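You operate a simulated robot arm through the tools that you are given. There is no shell and no other tool. Be economical: measure what you need, move in short steps, check, and stop when the job is done.

The job below is to be done with a simulated two-armed robot. You get a single attempt, and the scene is never put back.

JOB
Tint the white ink with about 50 ml from the purple ink bottle and stir it smooth.
Fine: put the bottle back and cap it; the paddle goes back in the grey pot. Set down upright: what you pick out.

It is judged by the outcome, as a careful person would: the job done as asked, and still so three seconds after it is handed in. It fails if anything else is knocked over, pushed out of place, dropped, spilled or broken. Lids that push on must go on centred and level and be pressed home; caps that screw on are set level and turned clockwise until they are tight.

ROBOT AND FRAMES
Two 7-joint arms with two-finger parallel grippers on one trunk, on a base that drives. Base frame: it is fixed to the floor where the robot stands at the start and does not move with it; the origin is under the middle of the robot, x ahead of it, y to its left, z up; the surface under the hand at the start is at about z = 86. Readings come in cm, degrees, newtons and seconds.
The left shoulder is at the start at [7, 16.3, 117], the right one opposite. With the tool pointing down near the work surface each hand reaches from about 40 to 88 cm from the robot's upright axis, wherever it stands, measured 20 degrees to its own side. Places, roughly: clear pot (8x8x8 cm) [-60, 280, 120]; lever of the blue-lidded tub [60, 140, 120]; lever of the purple-lidded tub [60, 80, 120]; lever of the white-lidded tub [60, 100, 120]; lever of the yellow-lidded tub [60, 120, 120]. Payload 3.43 kg a hand.
The tool frame of a hand sits at the grasp point between the pads (the TCP): z along the fingers, y along the line on which they close. The tips reach 3.4 cm beyond it. Largest opening 12.8 cm; finger width 2.4, thickness 1.2; the body of the gripper, 4.8 by 13 cm, starts 9.6 cm behind the TCP.
Orientation is that of the tool frame in the base frame, as [roll, pitch, yaw] about the fixed x, y, z axes, in that order (R = Rz(yaw) Ry(pitch) Rx(roll)). With the fingers straight down and closing along the base's y, the tool's x points along the base's -x, its y along +y and its z along -z.

CONTROLS
- The arms move only by the tool move_arm. It takes "left_plan", "right_plan" or both (then of equal length, played together; a hand with none holds still); each is a list of rows, each a list of 7 numbers: the shift along the tool's x, y, z in cm, then the turn, a rotation vector about the tool's x, y, z in degrees, then the finger opening in cm, from 0 to 12.8. In form: [[x, y, z, wx, wy, wz, jaw], ...]. A call has 1 to 12 rows; each row is the pose to reach, as a shift and turn from the pose commanded when the call began, along the tool's axes at that moment. Each row takes 0.2 s and may step no farther than 5 cm and 8.6 degrees from the row before; otherwise, or with a gripper value out of range, the whole call is refused. A pose out of reach is approached as far as the arm can. The call stops where the force on the tool passes 40 N (or 10 N more than at its start, if that is more) or the arm is blocked; 0.2 s more then pass. Each finger travels about 15.3 cm/s and halts on what it meets, pressing with about 27 N; the grip force reading is that of the motor and also rises with nothing between the fingers. The clock runs only during rows and for 0.2 s after the last one: add rows that repeat a pose to give the fingers time. It gives the time, the measured TCP pose, the force on the tool (base axes), the opening and the grip force at its end, in the units of the frame above (readings bear some noise), with the torque about the TCP (base axes, N m) and any sound that the robot's microphone picked up, and new pictures: "show" is both (left out), scene, wrist or none (wrist: the cameras of the hands that moved).
- Cameras (640 x 400 px; columns grow to the right, rows downward): "scene" is now at [14.26, 0.75, 140.92]; the picture's right is [0.07, -1.00, 0.00], its down [-0.47, -0.03, -0.88] and it looks along [0.88, 0.06, -0.47] (base axes); focal length 276 px, centre (320, 200). "left" rides on the left gripper at [7.6, 1.1, -16] in its tool frame; the picture's right is [-0.15, 0.99, 0.00], its down [-0.88, -0.13, -0.46] and it looks along [-0.45, -0.07, 0.89] (tool axes); focal length 234 px, centre (320, 200). "right" rides on the right gripper at [7.6, -1.1, -16] in its tool frame; the picture's right is [0.15, 0.99, 0.00], its down [-0.88, 0.13, -0.46] and it looks along [-0.45, 0.07, 0.89] (tool axes); focal length 234 px, centre (320, 200). There is no depth. A picture from a camera that has moved, and an enlarged one, comes with that camera's place and axes in the base frame and with its lens.
- slide_trunk(by): slides the trunk up (or, below 0, down) by that many cm; the arms and the scene camera ride with it, the base frame stays. It gives what a move gives, with no picture.
- steer(legs): drives the robot by 1 to 6 legs, each [ahead, left, turn to the left] in cm, cm and degrees, along the robot's own axes; the way and the turn of a leg run together, so that a leg with both is an arc; at most 150 cm and 180 degrees a leg. The arms and the cameras ride along, it lands a little off, and it stops where it bumps. It gives what a move gives, and a new picture of the scene camera.
- head_to(pan, tilt): turns the head with the scene camera to pan (to the left, within 86 degrees either way) and tilt (down, from -29 to 69), counted from straight ahead of the robot. It gives what a move gives, and a new picture of the scene camera.
- inspect(camera, box): a new picture of the part [left, top, right, bottom] of that camera's present view, enlarged. The clock stands still meanwhile.
- hand_in(): hands the job in; it is judged then, once.

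Work in short steps. Places have to be worked out from the pictures, the camera data and where the tool is seen: move nearer, look again, correct. Check each grasp and each placing, and mend what went wrong. You have 120 turns and 260 pictures in all, those below and enlarged ones among them. Open the grippers and draw the arms clear of the work before you hand the job in, unless the task says otherwise; then end with one line.

The tools are called after ">>>" as a command line: name --argument value ..., lists and objects as JSON in quotes. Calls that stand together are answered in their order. move_arm: Moves the arms, as the interface text tells. Its arguments: {"type":"object","properties":{"left_plan":{"type":"array","items":{"type":"array","items":{"type":"number"}}},"right_plan":{"type":"array","items":{"type":"array","items":{"type":"number"}}},"show":{"type":"string","enum":["both","scene","wrist","none"]}},"required":[]} The other tools are called the same way: slide_trunk (by) slides the trunk up or down; steer (legs) drives the base; head_to (pan, tilt) turns the head that bears the scene camera; inspect (camera, box) takes an enlarged picture of a part of a camera's view; hand_in () hands the job in.

At the start:

```text
time_s: 0.0
left_eef_pos: [56.02, 23.96, 120.99]
left_ee_rot: [180.0, 0.0, -179.8]
left_ft_force: [-0.5, -0.1, 0.2]
left_moment: [0.0, -0.01, 0.01]
left_gripper_width: 12.81
left_finger_force: 0.0
right_eef_pos: [50.6, -12.27, 127.47]
right_ee_rot: [180.0, 0.0, -179.9]
right_ft_force: [0.2, 0.1, -0.4]
right_moment: [0.04, 0.0, 0.01]
right_gripper_width: 12.77
right_finger_force: 0.0
trunk travel left (down, up): [-65.0, 29.0]
robot x, y, heading: [-0.01, -0.11, -0.0]
head pan, tilt: [4.1, 28.2]
```

scene: 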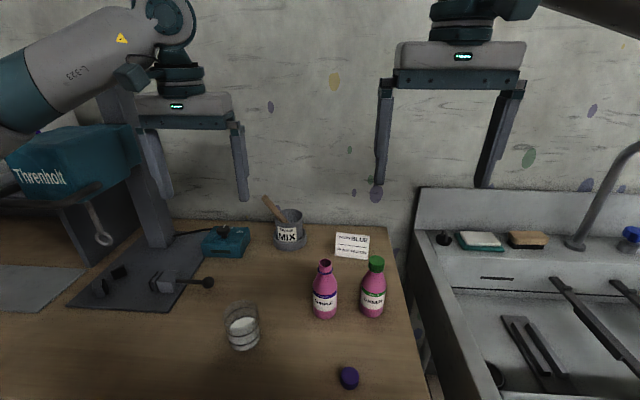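
right: 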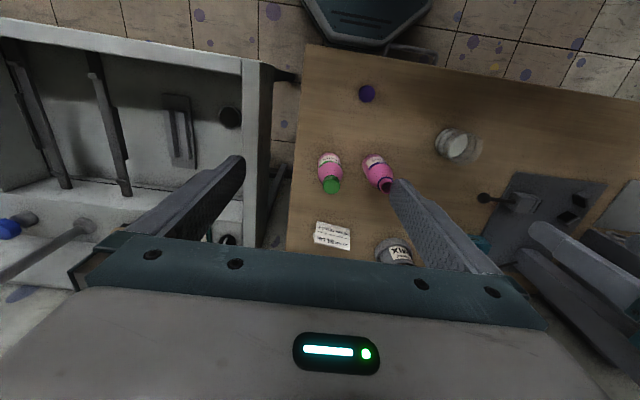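
left: 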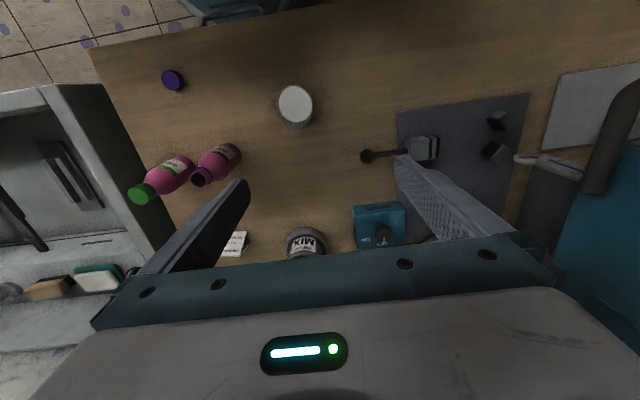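

I start with enlarged views of the bottles, the note and the pot to read labels and locate things.

>>> inspect --camera "scene" --box '[200, 180, 420, 400]'

>>> inspect --camera "scene" --box '[290, 220, 400, 330]'

>>> inspect --camera "right" --box '[280, 60, 500, 280]'

```text
1.82 times, centred on (310, 290) of scene
camera zoom: at [14.26, 0.75, 140.92], right [0.07, -1.0, 0.0], down [-0.47, -0.03, -0.88], along [0.88, 0.06, -0.47], focal length 502 px, centre (338, 36)
```

zoom: 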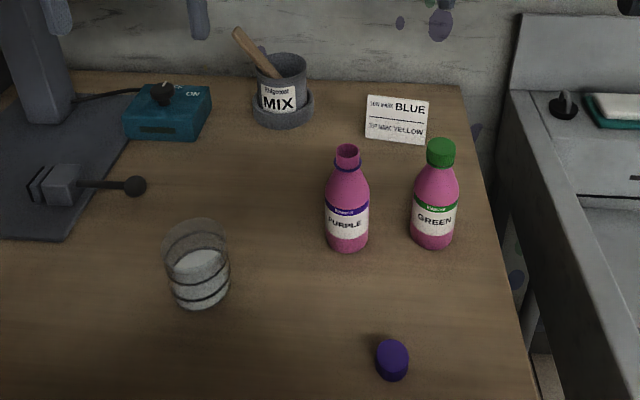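

```text
3.64 times, centred on (345, 275) of scene
camera zoom: at [14.26, 0.75, 140.92], right [0.07, -1.0, 0.0], down [-0.47, -0.03, -0.88], along [0.88, 0.06, -0.47], focal length 1003 px, centre (229, -73)
```

zoom: 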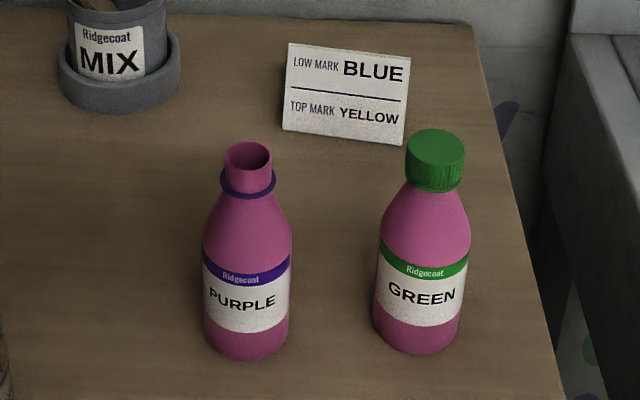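

```text
1.82 times, centred on (390, 170) of right
camera zoom: at [42.99, -13.35, 143.4], right [-0.15, 0.99, 0.0], down [0.88, 0.13, 0.46], along [0.45, 0.07, -0.89], focal length 426 px, centre (193, 254)
```

zoom: 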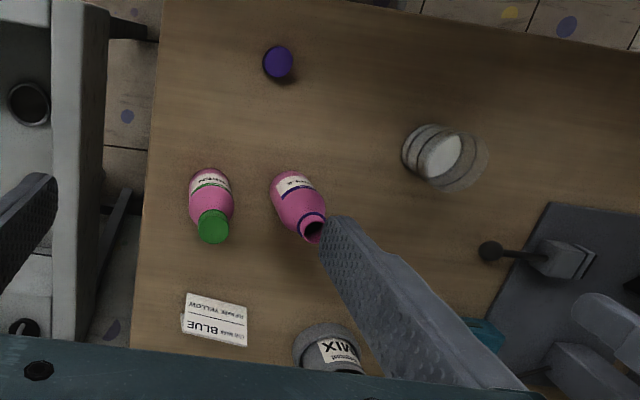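

The purple bottle stands open and its cap lies on the table. I look around to the left to see what else there is (tubs, clear pot) and the machine.

>>> head_to --pan 55 --tilt 20

>>> head_to --pan 25 --tilt 35

```text
time_s: 1.2
left_eef_pos: [55.9, 24.02, 121.23]
left_ee_rot: [180.0, 0.0, -179.9]
left_ft_force: [-0.1, -0.3, -0.5]
left_moment: [-0.03, -0.01, 0.03]
left_gripper_width: 12.78
left_finger_force: 0.0
right_eef_pos: [50.74, -12.26, 127.43]
right_ee_rot: [-180.0, 0.0, 179.9]
right_ft_force: [0.0, -0.4, 0.2]
right_moment: [0.03, -0.02, 0.0]
right_gripper_width: 12.79
right_finger_force: 0.1
trunk travel left (down, up): [-65.0, 29.0]
robot x, y, heading: [0.09, 0.32, 0.0]
head pan, tilt: [55.0, 20.0]
camera scene: at [10.53, 7.72, 142.24], right [0.82, -0.57, 0.0], down [-0.2, -0.28, -0.94], along [0.54, 0.77, -0.34], focal length 276 px, centre (320, 200)
```

scene: 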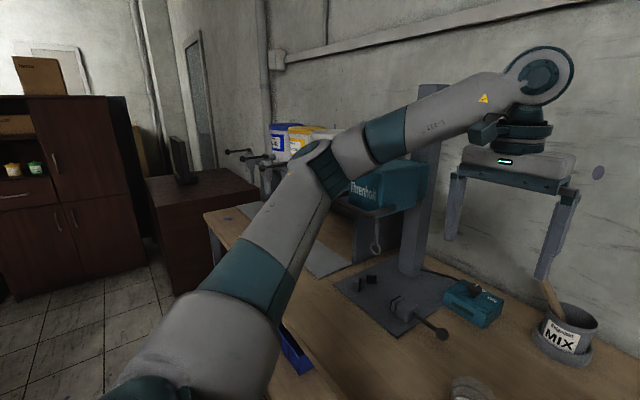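

```text
time_s: 2.1
left_eef_pos: [55.92, 23.96, 120.94]
left_ee_rot: [-180.0, 0.0, -179.9]
left_ft_force: [-0.4, 1.0, 0.4]
left_moment: [0.02, 0.0, 0.03]
left_gripper_width: 12.79
left_finger_force: 0.1
right_eef_pos: [50.63, -12.2, 127.55]
right_ee_rot: [179.9, 0.0, -179.9]
right_ft_force: [0.2, -0.4, 0.4]
right_moment: [-0.01, 0.02, 0.0]
right_gripper_width: 12.79
right_finger_force: 0.1
trunk travel left (down, up): [-65.0, 29.0]
robot x, y, heading: [-0.05, 0.04, -0.1]
head pan, tilt: [25.0, 35.0]
camera scene: at [13.15, 3.82, 139.86], right [0.42, -0.91, 0.0], down [-0.52, -0.24, -0.82], along [0.74, 0.35, -0.57], focal length 276 px, centre (320, 200)
```

scene: 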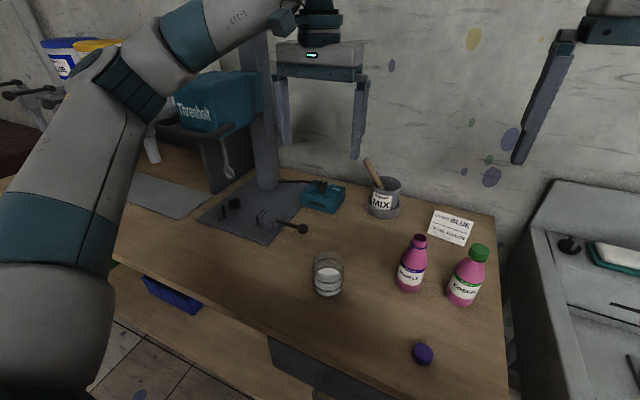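

The white ink is in the glass; the paddle is in the grey MIX pot. I look closely at the glass marks, cap and pot.

>>> inspect --camera "scene" --box '[290, 230, 370, 310]'

>>> inspect --camera "left" --box '[150, 50, 350, 270]'

>>> inspect --camera "scene" --box '[350, 150, 430, 230]'

>>> inspect --camera "scene" --box '[385, 320, 460, 390]'

```text
5.00 times, centred on (330, 270) of scene
camera zoom: at [13.15, 3.82, 139.86], right [0.42, -0.91, 0.0], down [-0.52, -0.24, -0.82], along [0.74, 0.35, -0.57], focal length 1379 px, centre (270, -150)
```

zoom: 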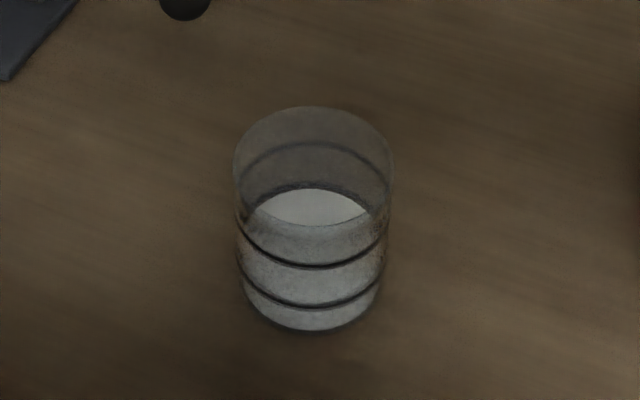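

```text
1.82 times, centred on (250, 160) of left
camera zoom: at [48.32, 24.89, 137.0], right [0.15, 0.99, 0.0], down [0.88, -0.13, 0.46], along [0.45, -0.07, -0.89], focal length 426 px, centre (447, 273)
```

zoom: 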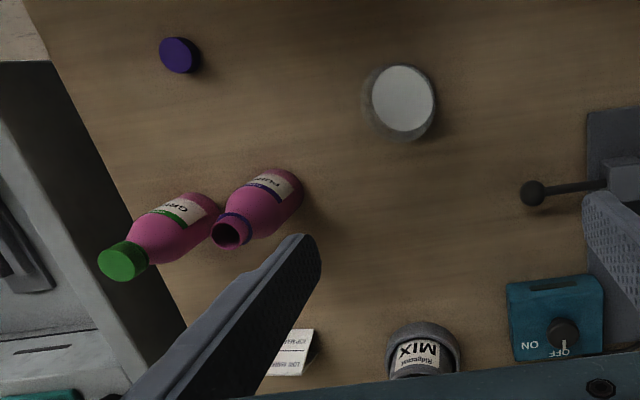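

```text
5.00 times, centred on (390, 190) of scene
camera zoom: at [13.15, 3.82, 139.86], right [0.42, -0.91, 0.0], down [-0.52, -0.24, -0.82], along [0.74, 0.35, -0.57], focal length 1379 px, centre (-30, 250)
```

zoom: 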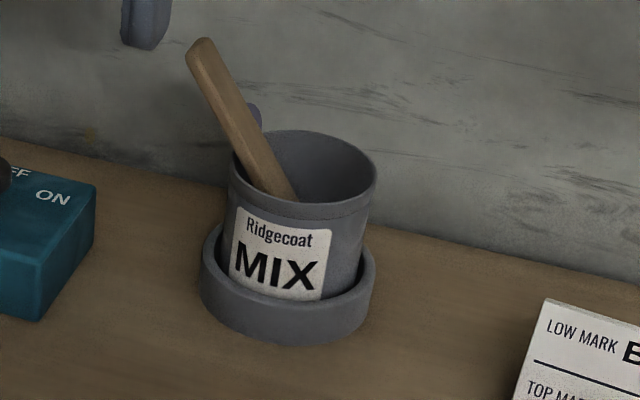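

```text
5.71 times, centred on (422, 355) of scene
camera zoom: at [13.15, 3.82, 139.86], right [0.42, -0.91, 0.0], down [-0.52, -0.24, -0.82], along [0.74, 0.35, -0.57], focal length 1576 px, centre (-266, -686)
```

zoom: 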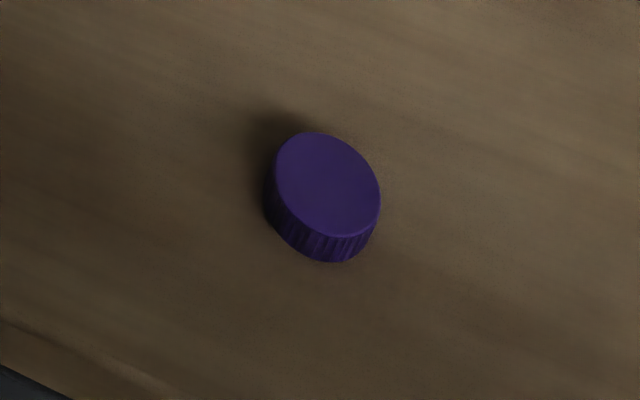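

The glass has two rings, with the white at about the lower one (~8 cm tall, ~7 cm wide, so 50 ml ≈ 1.3 cm rise). I want a horizontal grasp of the bottle with the right hand, camera side up, so I first spin the right wrist 180° high up.

>>> move_arm --right_plan '[[0, 0, 0, 0, 0, 8.5, 12.8], [0, 0, 0, 0, 0, 17, 12.8], [0, 0, 0, 0, 0, 25.5, 12.8], [0, 0, 0, 0, 0, 34, 12.8], [0, 0, 0, 0, 0, 42.5, 12.8], [0, 0, 0, 0, 0, 51, 12.8], [0, 0, 0, 0, 0, 59.5, 12.8], [0, 0, 0, 0, 0, 68, 12.8], [0, 0, 0, 0, 0, 76.5, 12.8], [0, 0, 0, 0, 0, 85, 12.8], [0, 0, 0, 0, 0, 90, 12.8]]' --show "none"

>>> move_arm --right_plan '[[0, 0, 0, 0, 0, 8.5, 9], [0, 0, 0, 0, 0, 17, 9], [0, 0, 0, 0, 0, 25.5, 9], [0, 0, 0, 0, 0, 34, 9], [0, 0, 0, 0, 0, 42.5, 9], [0, 0, 0, 0, 0, 51, 9], [0, 0, 0, 0, 0, 59.5, 9], [0, 0, 0, 0, 0, 68, 9], [0, 0, 0, 0, 0, 76.5, 9], [0, 0, 0, 0, 0, 85, 9], [0, 0, 0, 0, 0, 90, 9]]' --show "scene"

```text
time_s: 4.5
left_eef_pos: [55.99, 23.91, 121.03]
left_ee_rot: [180.0, -0.1, -180.0]
left_ft_force: [0.2, 0.8, 0.8]
left_moment: [-0.01, -0.03, 0.02]
left_gripper_width: 12.8
left_finger_force: 0.1
right_eef_pos: [50.74, -12.2, 127.48]
right_ee_rot: [179.9, 0.0, 89.9]
right_ft_force: [0.0, -0.5, 0.4]
right_moment: [0.01, 0.03, 0.04]
right_gripper_width: 12.81
right_finger_force: 0.1
trunk travel left (down, up): [-65.0, 29.0]
robot x, y, heading: [-0.17, 0.01, 0.3]
head pan, tilt: [25.0, 35.0]
```

```text
time_s: 6.9
left_eef_pos: [55.77, 24.03, 121.13]
left_ee_rot: [180.0, 0.1, -179.9]
left_ft_force: [-1.5, 0.1, 0.9]
left_moment: [-0.02, -0.02, -0.01]
left_gripper_width: 12.8
left_finger_force: 0.0
right_eef_pos: [50.52, -12.28, 127.48]
right_ee_rot: [-180.0, 0.0, -0.1]
right_ft_force: [1.2, 0.1, 0.2]
right_moment: [0.02, 0.02, 0.01]
right_gripper_width: 9.02
right_finger_force: 0.0
trunk travel left (down, up): [-65.0, 29.0]
robot x, y, heading: [0.01, -0.43, 0.2]
head pan, tilt: [25.0, 35.0]
camera scene: at [13.15, 3.82, 139.86], right [0.42, -0.91, 0.0], down [-0.52, -0.24, -0.82], along [0.74, 0.35, -0.57], focal length 276 px, centre (320, 200)
```

scene: 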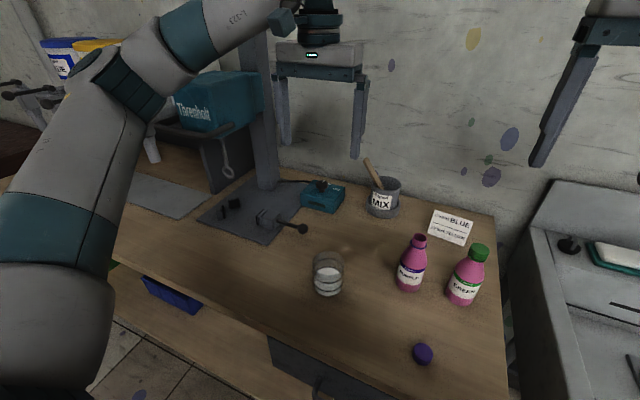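

The spin worked. Now I pitch the right fingers forward (90° about tool y) while moving to about x=48, y=2.5, z=112, in front of and above the purple bottle.

>>> move_arm --right_plan '[[0, -1.4, 1.4, 0, 8.4, 0, 9], [0, -2.8, 2.8, 0, 16.8, 0, 9], [0, -4.2, 4.2, 0, 25.2, 0, 9], [0, -5.6, 5.6, 0, 33.6, 0, 9], [0, -7, 7, 0, 42, 0, 9], [-0.5, -8.4, 8.4, 0, 50.4, 0, 9], [-1, -9.8, 9.8, 0, 58.8, 0, 9], [-1.5, -11.2, 11.2, 0, 67.2, 0, 9], [-2, -12.6, 12.6, 0, 75.6, 0, 9], [-2.5, -13.8, 14, 0, 84, 0, 9], [-2.5, -14.8, 15.5, 0, 90, 0, 9]]'

>>> head_to --pan 4 --tilt 32

```text
time_s: 9.3
left_eef_pos: [55.87, 24.18, 120.96]
left_ee_rot: [-179.9, 0.0, -179.9]
left_ft_force: [0.1, 0.5, 0.4]
left_moment: [-0.02, -0.02, -0.06]
left_gripper_width: 12.8
left_finger_force: 0.0
right_eef_pos: [48.44, 2.39, 112.33]
right_ee_rot: [-93.4, -89.2, -87.4]
right_ft_force: [0.1, 0.6, 0.1]
right_moment: [0.0, 0.02, -0.02]
right_gripper_width: 9.0
right_finger_force: 0.1
trunk travel left (down, up): [-65.0, 29.0]
robot x, y, heading: [-0.0, -0.14, -0.2]
head pan, tilt: [25.0, 35.0]
camera scene: at [13.12, 4.0, 139.86], right [0.42, -0.91, 0.0], down [-0.52, -0.24, -0.82], along [0.74, 0.35, -0.57], focal length 276 px, centre (320, 200)
camera right: at [32.37, 3.43, 119.91], right [-0.01, -0.99, 0.13], down [-0.46, -0.11, -0.88], along [0.89, -0.07, -0.45], focal length 234 px, centre (320, 200)
```

scene: 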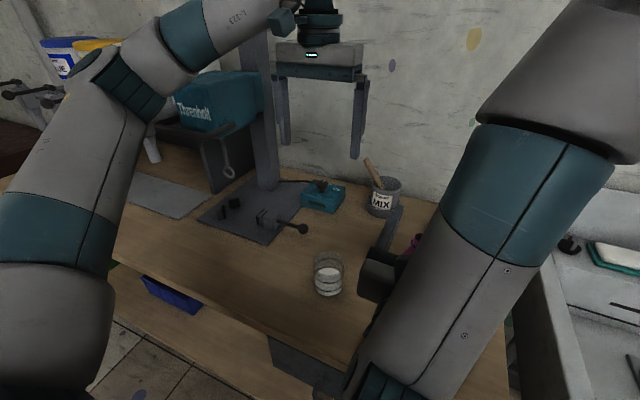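
right: 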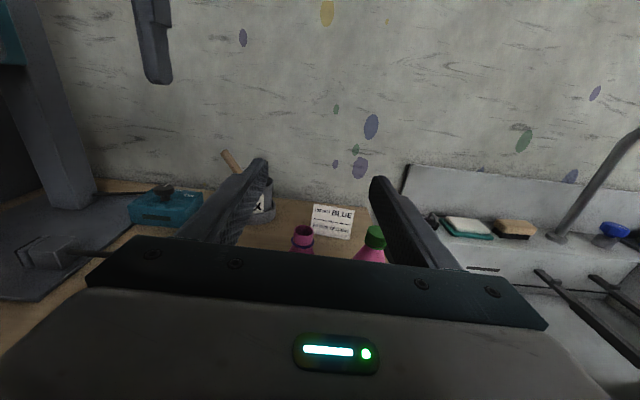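

```text
time_s: 10.2
left_eef_pos: [55.94, 23.84, 120.99]
left_ee_rot: [-180.0, 0.1, -179.9]
left_ft_force: [-0.8, 0.9, 0.4]
left_moment: [-0.03, -0.02, -0.01]
left_gripper_width: 12.8
left_finger_force: 0.1
right_eef_pos: [48.53, 2.17, 112.26]
right_ee_rot: [-102.4, -89.3, -78.4]
right_ft_force: [-0.1, 0.3, -0.5]
right_moment: [0.0, 0.01, -0.01]
right_gripper_width: 8.99
right_finger_force: 0.0
trunk travel left (down, up): [-65.0, 29.0]
robot x, y, heading: [-0.1, 0.07, -0.4]
head pan, tilt: [4.0, 32.0]
camera scene: at [14.09, 0.73, 140.32], right [0.07, -1.0, 0.0], down [-0.53, -0.04, -0.85], along [0.85, 0.06, -0.53], focal length 276 px, centre (320, 200)
```

scene: 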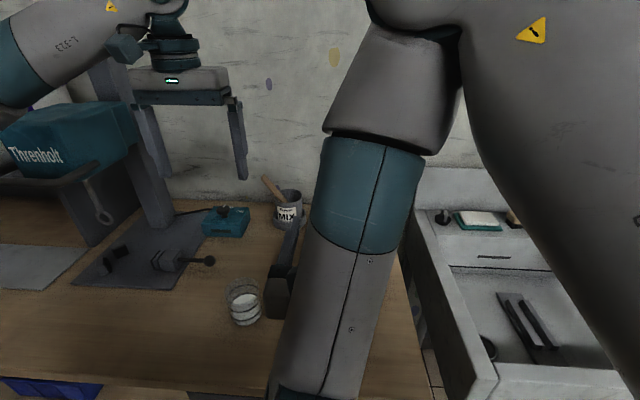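

Bottle mouth located at about (60.2, 3.0). I descend to z≈94 while staying in front of the bottle at x≈48.

>>> move_arm --right_plan '[[-3, -0.3, 0, 0, 0, 0, 9], [-6, -0.7, 0, 0, 0, 0, 9], [-9, -0.7, 0, 0, 0, 0, 9], [-12, -0.7, 0, 0, 0, 0, 9], [-15, -0.7, 0, 0, 0, 0, 9], [-17, -0.7, 0, 0, 0, 0, 9], [-18.3, -0.7, 0, 0, 0, 0, 9], [-18.3, -0.7, 0, 0, 0, 0, 9]]'

```text
time_s: 12.0
left_eef_pos: [55.96, 23.93, 121.07]
left_ee_rot: [-180.0, 0.1, -179.9]
left_ft_force: [0.6, -0.9, 0.3]
left_moment: [0.03, -0.04, -0.02]
left_gripper_width: 12.79
left_finger_force: 0.1
right_eef_pos: [54.76, 1.0, 99.53]
right_ee_rot: [-157.2, -89.7, -22.8]
right_ft_force: [0.1, 0.2, -0.1]
right_moment: [0.0, 0.0, 0.03]
right_gripper_width: 9.01
right_finger_force: 0.1
right hand out of reach, approached as far as the arm can: row 1, 2, 3, 4, 5, 6, 7, 8
trunk travel left (down, up): [-65.0, 29.0]
robot x, y, heading: [-0.04, 0.11, -0.2]
head pan, tilt: [4.0, 32.0]
camera scene: at [14.12, 0.72, 140.32], right [0.07, -1.0, 0.0], down [-0.53, -0.04, -0.85], along [0.85, 0.06, -0.53], focal length 276 px, centre (320, 200)
camera right: at [38.67, 1.97, 107.14], right [0.0, -0.99, 0.14], down [-0.46, -0.13, -0.88], along [0.89, -0.07, -0.46], focal length 234 px, centre (320, 200)
```

scene: 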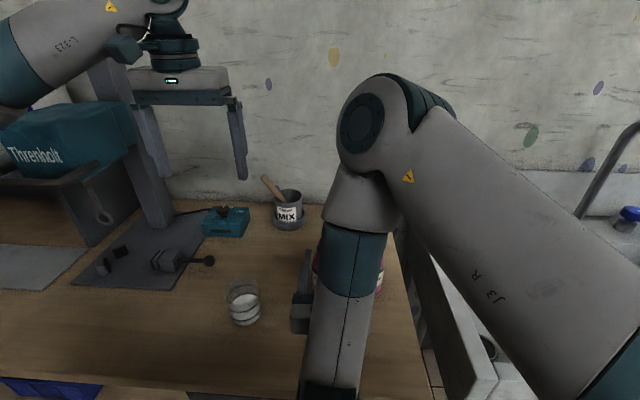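
right: 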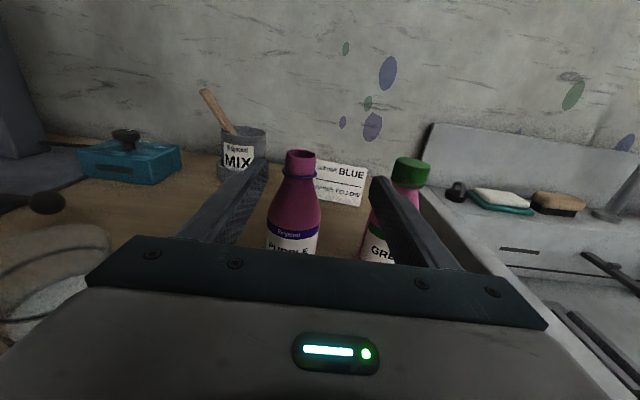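

Too close for the arm: it drifted forward. I'll back the base up by 20 cm, which also draws the fingers straight back from the bottle.

>>> steer --legs '[[-20, 0, 0]]'

```text
time_s: 13.6
left_eef_pos: [36.0, 24.07, 121.0]
left_ee_rot: [-179.9, 0.0, -179.8]
left_ft_force: [0.9, 0.2, 0.4]
left_moment: [-0.03, -0.02, 0.01]
left_gripper_width: 12.8
left_finger_force: 0.1
right_eef_pos: [35.0, 0.99, 99.51]
right_ee_rot: [-154.5, -89.7, -25.5]
right_ft_force: [-0.1, -0.2, -0.1]
right_moment: [-0.01, -0.02, 0.04]
right_gripper_width: 9.02
right_finger_force: 0.0
trunk travel left (down, up): [-65.0, 29.0]
robot x, y, heading: [-19.78, -0.13, 0.1]
head pan, tilt: [4.0, 32.0]
camera scene: at [-5.64, 0.75, 140.32], right [0.07, -1.0, 0.0], down [-0.53, -0.04, -0.85], along [0.85, 0.06, -0.53], focal length 276 px, centre (320, 200)
```

scene: 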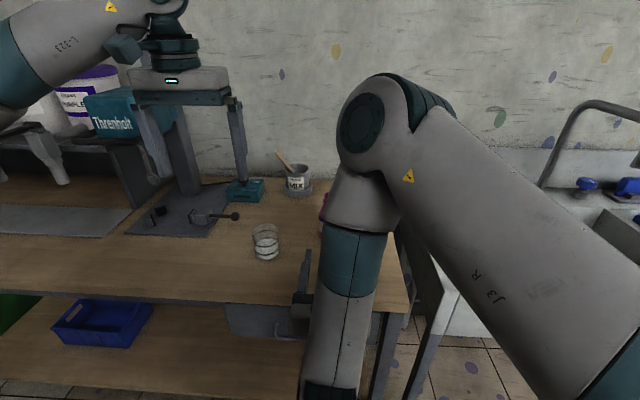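

Now raise and move forward to see what pose is commanded.

>>> move_arm --right_plan '[[1, -1, 3, 0, 0, 0, 9], [1, -1.8, 6, 0, 0, 0, 9], [1, -1.8, 9, 0, 0, 0, 9], [1, -1.8, 12, 0, 0, 0, 9], [1, -1.8, 12, 0, 0, 0, 9]]'

```text
time_s: 14.8
left_eef_pos: [36.02, 24.01, 120.92]
left_ee_rot: [-180.0, 0.0, -179.9]
left_ft_force: [-0.3, 0.4, -0.5]
left_moment: [0.01, -0.01, -0.01]
left_gripper_width: 12.82
left_finger_force: 0.0
right_eef_pos: [46.83, 2.86, 100.61]
right_ee_rot: [-154.4, -89.6, -25.6]
right_ft_force: [-1.7, 0.1, -1.1]
right_moment: [-0.04, 0.0, 0.03]
right_gripper_width: 9.02
right_finger_force: 0.1
trunk travel left (down, up): [-65.0, 29.0]
robot x, y, heading: [-20.01, -0.24, 0.0]
head pan, tilt: [4.0, 32.0]
camera scene: at [-5.71, 0.76, 140.33], right [0.07, -1.0, 0.0], down [-0.53, -0.04, -0.85], along [0.85, 0.06, -0.53], focal length 276 px, centre (320, 200)
camera right: at [30.79, 3.93, 108.29], right [0.0, -0.99, 0.14], down [-0.46, -0.13, -0.88], along [0.89, -0.06, -0.46], focal length 234 px, centre (320, 200)
```

scene: 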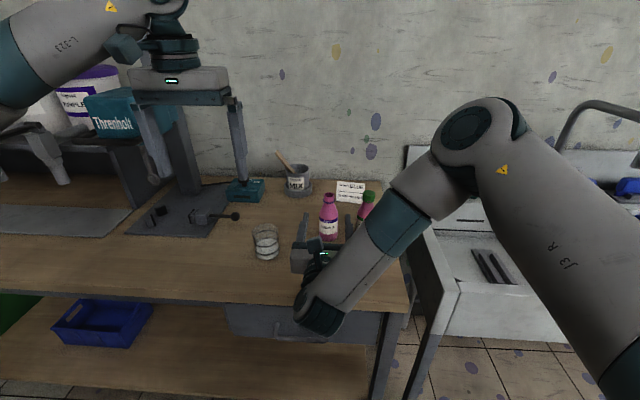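
right: 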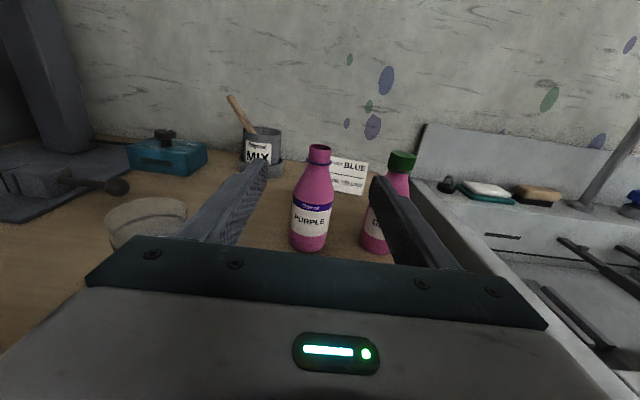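

The hand tracks well now. To keep the wrist clear of the table I tilt the fingers 20° downward and descend to z≈91.8 in front of the bottle (mid body).

>>> move_arm --right_plan '[[0, 0, 0, 0, -8, 0, 9], [-1, 0, 0, 0, -16, 0, 9], [-3, 0, 0, 0, -20, 0, 9], [-5, 0, 0, 0, -20, 0, 9], [-7, 0, 0.5, 0, -20, 0, 9], [-8.8, 0, 1, 0, -20, 0, 9], [-8.8, 0, 1, 0, -20, 0, 9]]'

```text
time_s: 16.4
left_eef_pos: [36.17, 23.98, 121.15]
left_ee_rot: [180.0, 0.0, -179.8]
left_ft_force: [0.2, 0.4, -0.5]
left_moment: [-0.02, -0.02, -0.04]
left_gripper_width: 12.82
left_finger_force: 0.0
right_eef_pos: [47.86, 2.84, 91.64]
right_ee_rot: [-179.5, -69.6, -0.4]
right_ft_force: [-1.3, 0.0, -0.8]
right_moment: [-0.02, -0.01, -0.02]
right_gripper_width: 9.02
right_finger_force: 0.1
trunk travel left (down, up): [-65.0, 29.0]
robot x, y, heading: [-19.66, 0.06, -0.0]
head pan, tilt: [4.0, 32.0]
camera scene: at [-5.65, 0.69, 140.32], right [0.07, -1.0, 0.0], down [-0.53, -0.04, -0.85], along [0.85, 0.06, -0.53], focal length 276 px, centre (320, 200)
camera right: at [35.44, 3.8, 104.39], right [0.05, -0.99, 0.13], down [-0.73, -0.13, -0.67], along [0.68, -0.06, -0.73], focal length 234 px, centre (320, 200)
```

scene: 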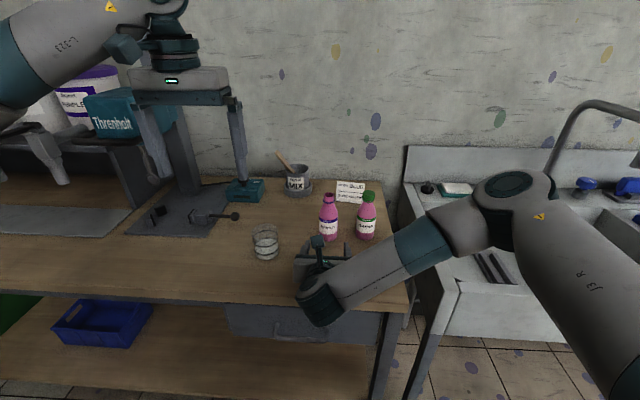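
right: 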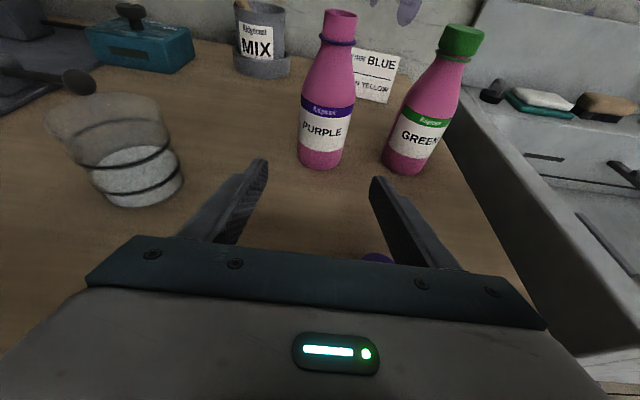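

View is well aligned (bottle centred between the fingertips). I advance 12.4 cm horizontally and close.

>>> move_arm --right_plan '[[1.03, 0, 2.82, 0, 0, 0, 9], [2.05, 0, 5.64, 0, 0, 0, 9], [3.08, 0, 8.46, 0, 0, 0, 9], [3.7, 0, 10.2, 0, 0, 0, 9], [4.24, 0, 11.65, 0, 0, 0, 9], [4.24, 0, 11.65, 0, 0, 0, 9]]' --show "wrist"

```text
time_s: 17.8
left_eef_pos: [36.04, 24.03, 120.98]
left_ee_rot: [180.0, 0.0, -179.8]
left_ft_force: [0.1, -0.4, -0.1]
left_moment: [0.03, 0.02, -0.03]
left_gripper_width: 12.8
left_finger_force: 0.0
right_eef_pos: [60.33, 2.73, 91.57]
right_ee_rot: [-179.6, -69.7, -0.4]
right_ft_force: [0.0, -0.8, -0.4]
right_moment: [-0.01, -0.03, 0.02]
right_gripper_width: 8.99
right_finger_force: 0.0
trunk travel left (down, up): [-65.0, 29.0]
robot x, y, heading: [-19.88, -0.15, 0.1]
head pan, tilt: [4.0, 32.0]
camera right: at [47.79, 3.9, 104.15], right [0.05, -0.99, 0.13], down [-0.73, -0.13, -0.67], along [0.68, -0.06, -0.73], focal length 234 px, centre (320, 200)
```

right: 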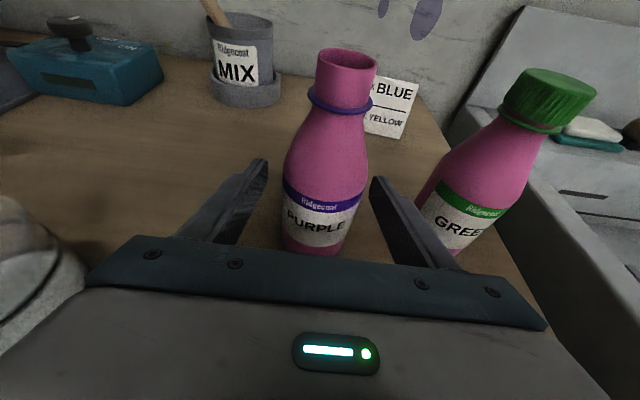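

Bottle centre about x=61.2, so I advance 0.8 more and close.

>>> move_arm --right_plan '[[0.27, 0, 0.75, 0, 0, 0, 9], [0.27, 0, 0.75, 0, 0, 0, 7], [0.27, 0, 0.75, 0, 0, 0, 5.5], [0.27, 0, 0.75, 0, 0, 0, 5], [0.27, 0, 0.75, 0, 0, 0, 5], [0.27, 0, 0.75, 0, 0, 0, 5]]' --show "wrist"

```text
time_s: 19.2
left_eef_pos: [36.1, 23.97, 121.01]
left_ee_rot: [180.0, 0.0, -179.7]
left_ft_force: [0.2, -0.3, 0.1]
left_moment: [-0.02, -0.01, 0.02]
left_gripper_width: 12.78
left_finger_force: 0.1
right_eef_pos: [61.16, 2.86, 91.57]
right_ee_rot: [-179.5, -69.8, -0.2]
right_ft_force: [1.1, 1.4, 0.7]
right_moment: [0.03, 0.03, 0.02]
right_gripper_width: 5.41
right_finger_force: 27.1
trunk travel left (down, up): [-65.0, 29.0]
robot x, y, heading: [-19.6, -0.26, 0.1]
head pan, tilt: [4.0, 32.0]
camera right: at [48.62, 3.86, 104.2], right [0.05, -0.99, 0.13], down [-0.73, -0.13, -0.67], along [0.68, -0.06, -0.73], focal length 234 px, centre (320, 200)
```

right: 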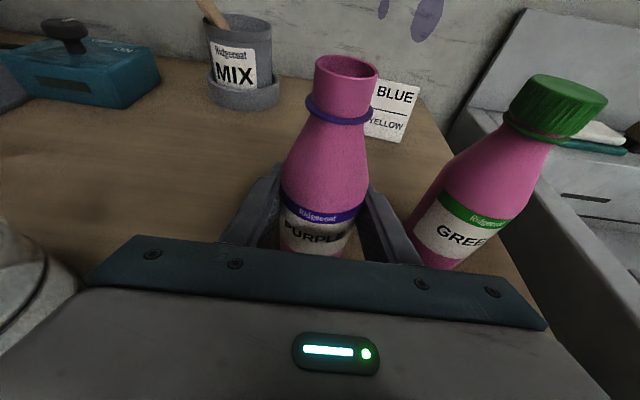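

Gripped (5.4 cm). I lift straight up 14 cm and read the weight.

>>> move_arm --right_plan '[[0.94, 0, -0.34, 0, 0, 0, 5], [2.82, 0, -1.03, 0, 0, 0, 5], [5.64, 0, -2.05, 0, 0, 0, 5], [8.46, 0, -3.08, 0, 0, 0, 5], [11.3, 0, -4.1, 0, 0, 0, 5], [13.16, 0, -4.79, 0, 0, 0, 5], [13.16, 0, -4.79, 0, 0, 0, 5], [13.16, 0, -4.79, 0, 0, 0, 5], [13.16, 0, -4.79, 0, 0, 0, 5]]'

>>> move_arm --right_plan '[[0, 0, 0, 0, 0, 0, 5]]' --show "none"

>>> move_arm --right_plan '[[0, 0, 0, 0, 0, 0, 5]]' --show "none"

>>> move_arm --right_plan '[[0, 0, 0, 0, 0, 0, 5]]' --show "none"

```text
time_s: 21.2
left_eef_pos: [36.27, 23.97, 120.9]
left_ee_rot: [-180.0, 0.1, -179.8]
left_ft_force: [0.2, 0.7, 0.7]
left_moment: [-0.01, -0.02, 0.0]
left_gripper_width: 12.78
left_finger_force: 0.0
right_eef_pos: [61.16, 2.61, 105.68]
right_ee_rot: [-179.6, -69.7, -0.3]
right_ft_force: [0.2, 0.6, -2.6]
right_moment: [0.0, 0.02, 0.03]
right_gripper_width: 5.43
right_finger_force: 26.7
trunk travel left (down, up): [-65.0, 29.0]
robot x, y, heading: [-19.86, -0.03, 0.1]
head pan, tilt: [4.0, 32.0]
camera scene: at [-5.61, 0.74, 140.32], right [0.07, -1.0, 0.0], down [-0.53, -0.04, -0.85], along [0.85, 0.06, -0.53], focal length 276 px, centre (320, 200)
camera right: at [48.78, 3.72, 118.26], right [0.05, -0.99, 0.13], down [-0.73, -0.13, -0.67], along [0.68, -0.06, -0.73], focal length 234 px, centre (320, 200)
```

scene: 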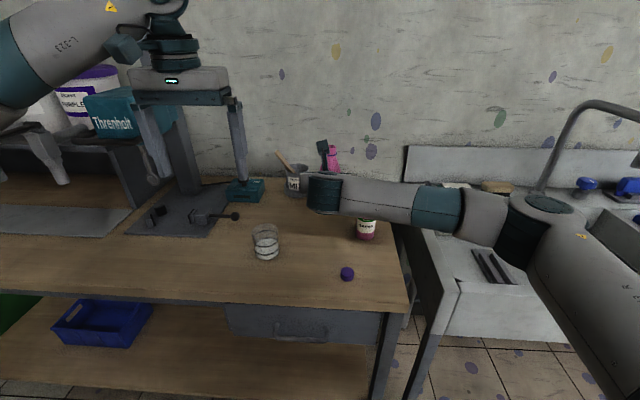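
right: 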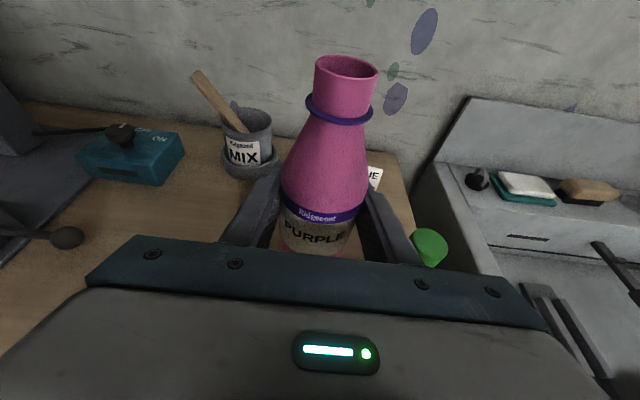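

```text
time_s: 21.6
left_eef_pos: [36.19, 24.11, 120.98]
left_ee_rot: [180.0, 0.0, -179.7]
left_ft_force: [0.0, 0.5, 0.0]
left_moment: [0.01, -0.02, -0.01]
left_gripper_width: 12.82
left_finger_force: 0.1
right_eef_pos: [61.12, 2.66, 105.58]
right_ee_rot: [-179.5, -69.7, -0.4]
right_ft_force: [-0.1, 1.1, -2.5]
right_moment: [0.0, 0.01, -0.01]
right_gripper_width: 5.42
right_finger_force: 27.4
trunk travel left (down, up): [-65.0, 29.0]
robot x, y, heading: [-19.58, 0.07, -0.1]
head pan, tilt: [4.0, 32.0]
```

```text
time_s: 22.0
left_eef_pos: [36.1, 24.06, 121.01]
left_ee_rot: [-180.0, 0.1, -179.7]
left_ft_force: [0.9, 0.4, -0.1]
left_moment: [0.0, 0.0, -0.02]
left_gripper_width: 12.8
left_finger_force: 0.0
right_eef_pos: [61.27, 2.68, 105.6]
right_ee_rot: [-179.6, -69.8, -0.4]
right_ft_force: [-0.1, -0.1, -2.2]
right_moment: [-0.01, -0.03, -0.04]
right_gripper_width: 5.42
right_finger_force: 27.1
trunk travel left (down, up): [-65.0, 29.0]
robot x, y, heading: [-19.63, -0.13, 0.1]
head pan, tilt: [4.0, 32.0]
```

```text
time_s: 22.4
left_eef_pos: [36.22, 24.09, 121.03]
left_ee_rot: [-180.0, 0.0, -179.9]
left_ft_force: [0.2, 0.4, -0.3]
left_moment: [-0.02, 0.0, -0.03]
left_gripper_width: 12.83
left_finger_force: 0.1
right_eef_pos: [61.16, 2.73, 105.63]
right_ee_rot: [-179.7, -69.7, -0.5]
right_ft_force: [-0.5, -0.6, -2.6]
right_moment: [-0.02, -0.02, -0.03]
right_gripper_width: 5.43
right_finger_force: 27.5
trunk travel left (down, up): [-65.0, 29.0]
robot x, y, heading: [-19.65, -0.05, 0.1]
head pan, tilt: [4.0, 32.0]
```

Weight about 2.5 N. Zoom in on the glass to fix its place and initial level.

>>> inspect --camera "scene" --box '[240, 210, 290, 270]'

>>> head_to --pan 17 --tilt 45

```text
6.67 times, centred on (265, 240) of scene
camera zoom: at [-5.61, 0.73, 140.32], right [0.07, -1.0, 0.0], down [-0.53, -0.04, -0.85], along [0.85, 0.06, -0.53], focal length 1839 px, centre (687, -67)
```

zoom: 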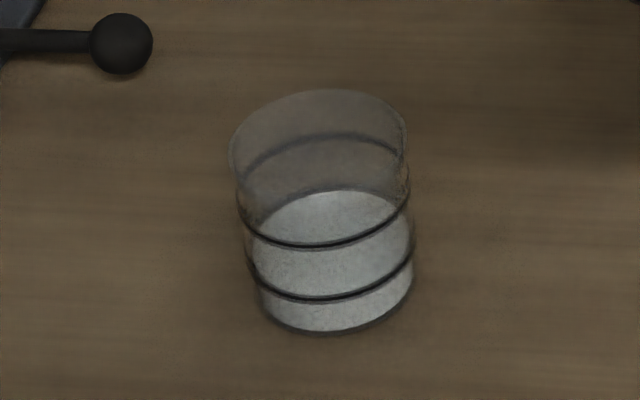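

```text
time_s: 23.1
left_eef_pos: [36.03, 23.97, 121.09]
left_ee_rot: [179.9, -0.1, -179.8]
left_ft_force: [-0.4, -0.1, -0.6]
left_moment: [0.01, -0.01, 0.02]
left_gripper_width: 12.81
left_finger_force: 0.1
right_eef_pos: [61.22, 2.86, 105.59]
right_ee_rot: [-179.6, -69.6, -0.4]
right_ft_force: [-0.6, 1.2, -3.0]
right_moment: [-0.03, -0.04, 0.0]
right_gripper_width: 5.44
right_finger_force: 26.1
trunk travel left (down, up): [-65.0, 29.0]
robot x, y, heading: [-19.18, 0.07, 0.3]
head pan, tilt: [17.0, 45.0]
camera scene: at [-6.77, 2.48, 138.38], right [0.29, -0.96, 0.0], down [-0.68, -0.21, -0.71], along [0.68, 0.21, -0.71], focal length 276 px, centre (320, 200)
```

scene: 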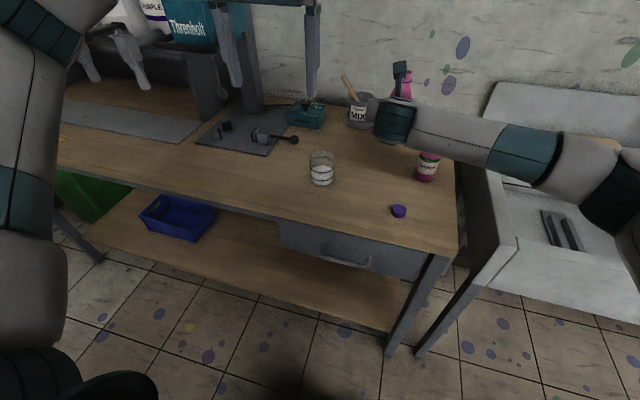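

The glass is at about (52.2, 19.9), rim z≈94. I clear the left hand outwards and bring the bottle upright to (52.2, 10.9, 105.6).

>>> move_arm --right_plan '[[-0.8, -2, -2.1, 0, 0, 0, 5], [-1.54, -4.1, -4.23, 0, 0, 0, 5], [-2.3, -6.1, -6.3, 0, 0, 0, 5], [-3.08, -8.2, -8.46, 0, 0, 0, 5], [-3.08, -8.2, -8.46, 0, 0, 0, 5]]' --left_plan '[[0, 3, -2, 0, 0, 0, 12.8], [0, 6, -4, 0, 0, 0, 12.8], [0, 9, -5, 0, 0, 0, 12.8], [0, 12, -5, 0, 0, 0, 12.8], [0, 12, -5, 0, 0, 0, 12.8]]' --show "both"

```text
time_s: 24.3
left_eef_pos: [36.08, 35.84, 126.03]
left_ee_rot: [179.9, -0.2, -179.8]
left_ft_force: [0.6, 0.3, 0.1]
left_moment: [0.01, -0.01, 0.02]
left_gripper_width: 12.79
left_finger_force: 0.0
right_eef_pos: [52.34, 10.69, 105.88]
right_ee_rot: [-179.4, -69.6, -0.6]
right_ft_force: [0.0, -0.5, -2.7]
right_moment: [0.01, 0.0, 0.04]
right_gripper_width: 5.44
right_finger_force: 27.2
trunk travel left (down, up): [-65.0, 29.0]
robot x, y, heading: [-19.94, 0.09, 0.1]
head pan, tilt: [17.0, 45.0]
camera scene: at [-6.69, 2.32, 138.37], right [0.29, -0.96, 0.0], down [-0.68, -0.21, -0.71], along [0.68, 0.21, -0.71], focal length 276 px, centre (320, 200)
camera right: at [39.82, 11.74, 118.45], right [0.05, -0.99, 0.13], down [-0.73, -0.13, -0.67], along [0.68, -0.06, -0.73], focal length 234 px, centre (320, 200)
camera left: at [28.53, 36.74, 142.0], right [0.14, 0.99, 0.0], down [0.88, -0.13, 0.45], along [0.45, -0.06, -0.89], focal length 234 px, centre (320, 200)
```

scene: 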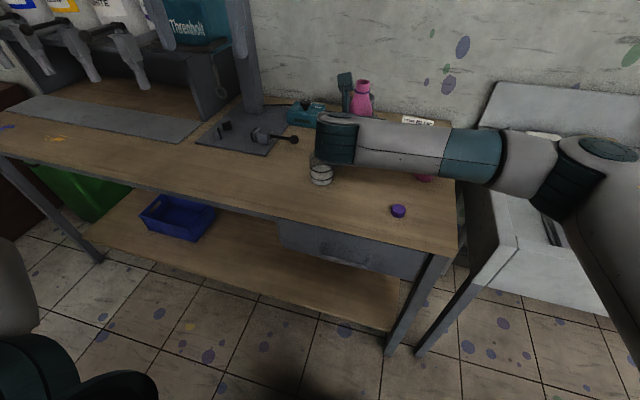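
right: 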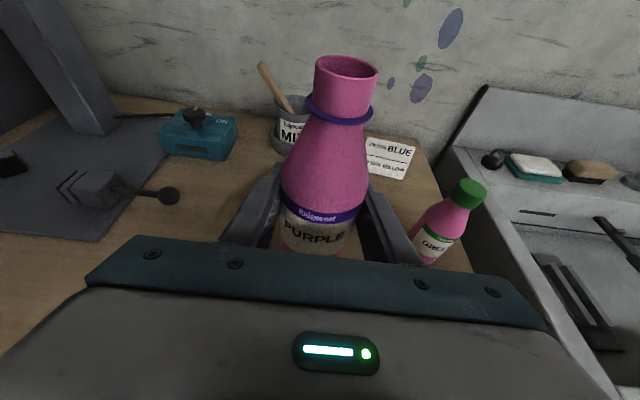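
left: 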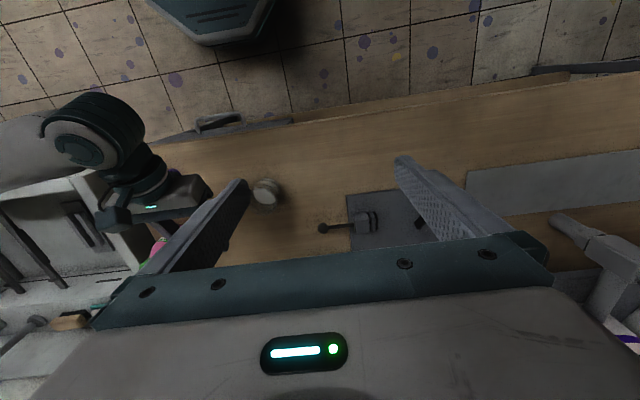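

I tilt the left hand so its camera looks at the glass, and start tilting the bottle to 24° while still high.

>>> move_arm --left_plan '[[0, 0, 0, 6, 0, 0, 12.8], [0, 0, 0, 12, 0, 0, 12.8], [0, 0, 0, 18, 0, 0, 12.8], [0, 0, 0, 18, 0, 0, 12.8]]' --right_plan '[[0, 0, 0, -2.74, 0, -7.52, 5], [0, 0, 0, -5.47, 0, -15.04, 5], [0, 0, 0, -8.2, 0, -22.55, 5], [0, 0, 0, -8.2, 0, -22.55, 5]]'

```text
time_s: 25.3
left_eef_pos: [36.21, 35.84, 126.04]
left_ee_rot: [-161.9, 0.0, -179.9]
left_ft_force: [0.5, -1.3, -0.4]
left_moment: [-0.02, 0.01, -0.01]
left_gripper_width: 12.79
left_finger_force: 0.0
right_eef_pos: [52.19, 10.91, 105.64]
right_ee_rot: [128.1, -58.9, 47.7]
right_ft_force: [-0.4, -0.4, -2.7]
right_moment: [0.02, -0.03, 0.01]
right_gripper_width: 5.43
right_finger_force: 27.1
trunk travel left (down, up): [-65.0, 29.0]
robot x, y, heading: [-19.62, 0.06, 0.1]
head pan, tilt: [17.0, 45.0]
camera scene: at [-6.78, 2.42, 138.37], right [0.29, -0.96, 0.0], down [-0.68, -0.21, -0.71], along [0.68, 0.21, -0.71], focal length 276 px, centre (320, 200)
camera right: at [39.7, 16.99, 116.79], right [0.05, -0.85, 0.53], down [-0.73, -0.39, -0.56], along [0.68, -0.36, -0.64], focal length 234 px, centre (320, 200)
camera left: at [28.5, 41.81, 140.88], right [0.14, 0.94, -0.31], down [0.88, 0.02, 0.47], along [0.45, -0.34, -0.83], focal length 234 px, centre (320, 200)
```

scene: 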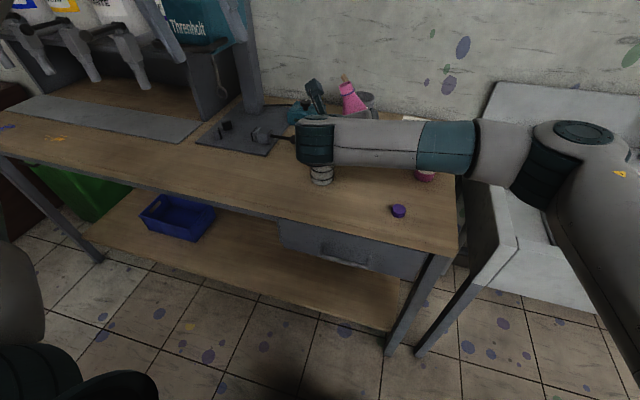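
right: 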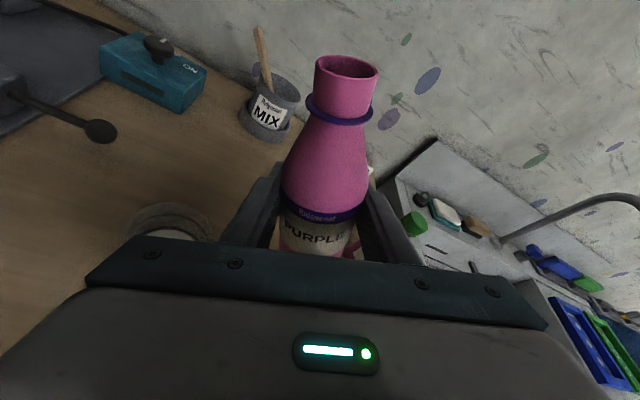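
left: 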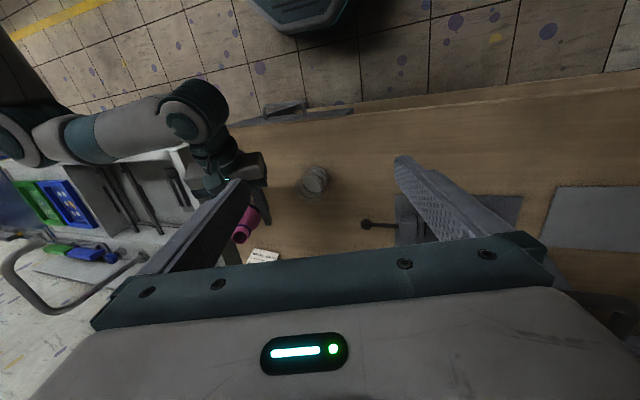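

The left camera sees both bottle and glass; zoom to verify alignment.

>>> inspect --camera "left" --box '[220, 145, 350, 255]'

```text
3.64 times, centred on (285, 200) of left
camera zoom: at [28.5, 41.81, 140.88], right [0.14, 0.94, -0.31], down [0.88, 0.02, 0.47], along [0.45, -0.34, -0.83], focal length 852 px, centre (447, 200)
```

zoom: 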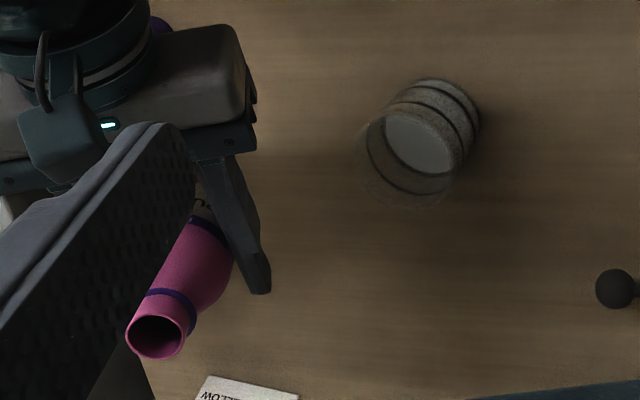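

Aligned in x. I lower the bottle to z≈95.6, y≈11.8 then tilt on to 40°.

>>> move_arm --right_plan '[[-2.1, -1.22, 0.7, 0, 0, 0, 5], [-4.2, -2.45, 1.4, 0, 0, 0, 5], [-6.3, -3.7, 2.1, 0, 0, 0, 5], [-8.32, -4.89, 2.82, 0, 0, 0, 5], [-8.32, -4.89, 2.82, -1.71, 0, -4.7, 5], [-8.32, -4.89, 2.82, -3.42, 0, -9.4, 5], [-8.32, -4.89, 2.82, -5.47, 0, -15.04, 5], [-8.32, -4.89, 2.82, -5.47, 0, -15.04, 5]]' --show "none"

>>> inspect --camera "left" --box '[220, 145, 350, 255]'

```text
time_s: 27.1
left_eef_pos: [36.09, 35.88, 125.97]
left_ee_rot: [-162.0, 0.0, -179.8]
left_ft_force: [0.8, 0.6, 0.8]
left_moment: [-0.01, -0.02, 0.02]
left_gripper_width: 12.8
left_finger_force: 0.0
right_eef_pos: [51.98, 12.01, 95.64]
right_ee_rot: [112.7, -46.1, 60.2]
right_ft_force: [0.2, 0.0, -2.6]
right_moment: [-0.04, -0.02, -0.01]
right_gripper_width: 5.41
right_finger_force: 27.5
trunk travel left (down, up): [-65.0, 29.0]
robot x, y, heading: [-19.57, 0.12, 0.3]
head pan, tilt: [17.0, 45.0]
```

```text
3.64 times, centred on (285, 200) of left
camera zoom: at [28.51, 41.83, 140.86], right [0.14, 0.94, -0.31], down [0.88, 0.02, 0.47], along [0.45, -0.34, -0.83], focal length 852 px, centre (447, 200)
```

zoom: 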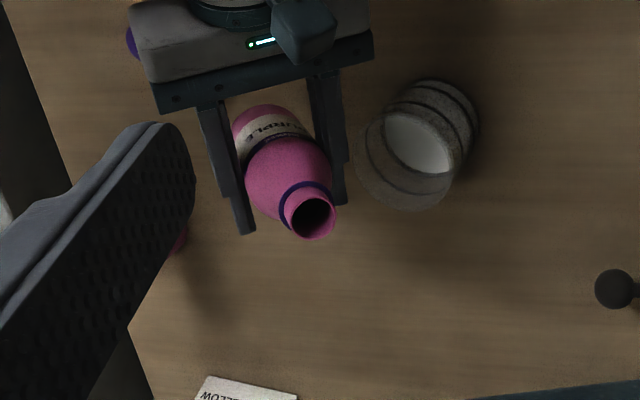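

Mouth is right over the near side of the glass. Tilt on to 50°, keeping the lip in place.

>>> move_arm --right_plan '[[-0.27, 0.35, 0.1, -1.71, 0, -4.7, 5], [-0.54, 0.69, 0.2, -3.42, 0, -9.4, 5], [-0.54, 0.69, 0.2, -3.42, 0, -9.4, 5]]' --show "none"

>>> inspect --camera "left" --box '[260, 145, 350, 235]'

```text
time_s: 27.9
left_eef_pos: [36.12, 36.09, 126.11]
left_ee_rot: [-162.1, -0.1, -179.8]
left_ft_force: [0.8, -0.4, 0.5]
left_moment: [-0.01, -0.02, 0.01]
left_gripper_width: 12.82
left_finger_force: 0.0
right_eef_pos: [51.72, 10.99, 95.58]
right_ee_rot: [106.4, -37.1, 64.3]
right_ft_force: [0.0, -0.9, -2.6]
right_moment: [-0.04, -0.03, 0.01]
right_gripper_width: 5.41
right_finger_force: 27.0
trunk travel left (down, up): [-65.0, 29.0]
robot x, y, heading: [-19.96, -0.14, 0.1]
head pan, tilt: [17.0, 45.0]
```

```text
4.44 times, centred on (305, 190) of left
camera zoom: at [28.51, 41.86, 140.85], right [0.14, 0.94, -0.31], down [0.88, 0.02, 0.47], along [0.45, -0.34, -0.83], focal length 1041 px, centre (387, 244)
```

zoom: 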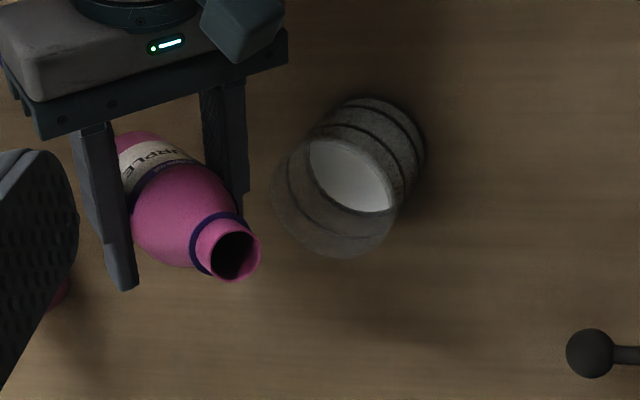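

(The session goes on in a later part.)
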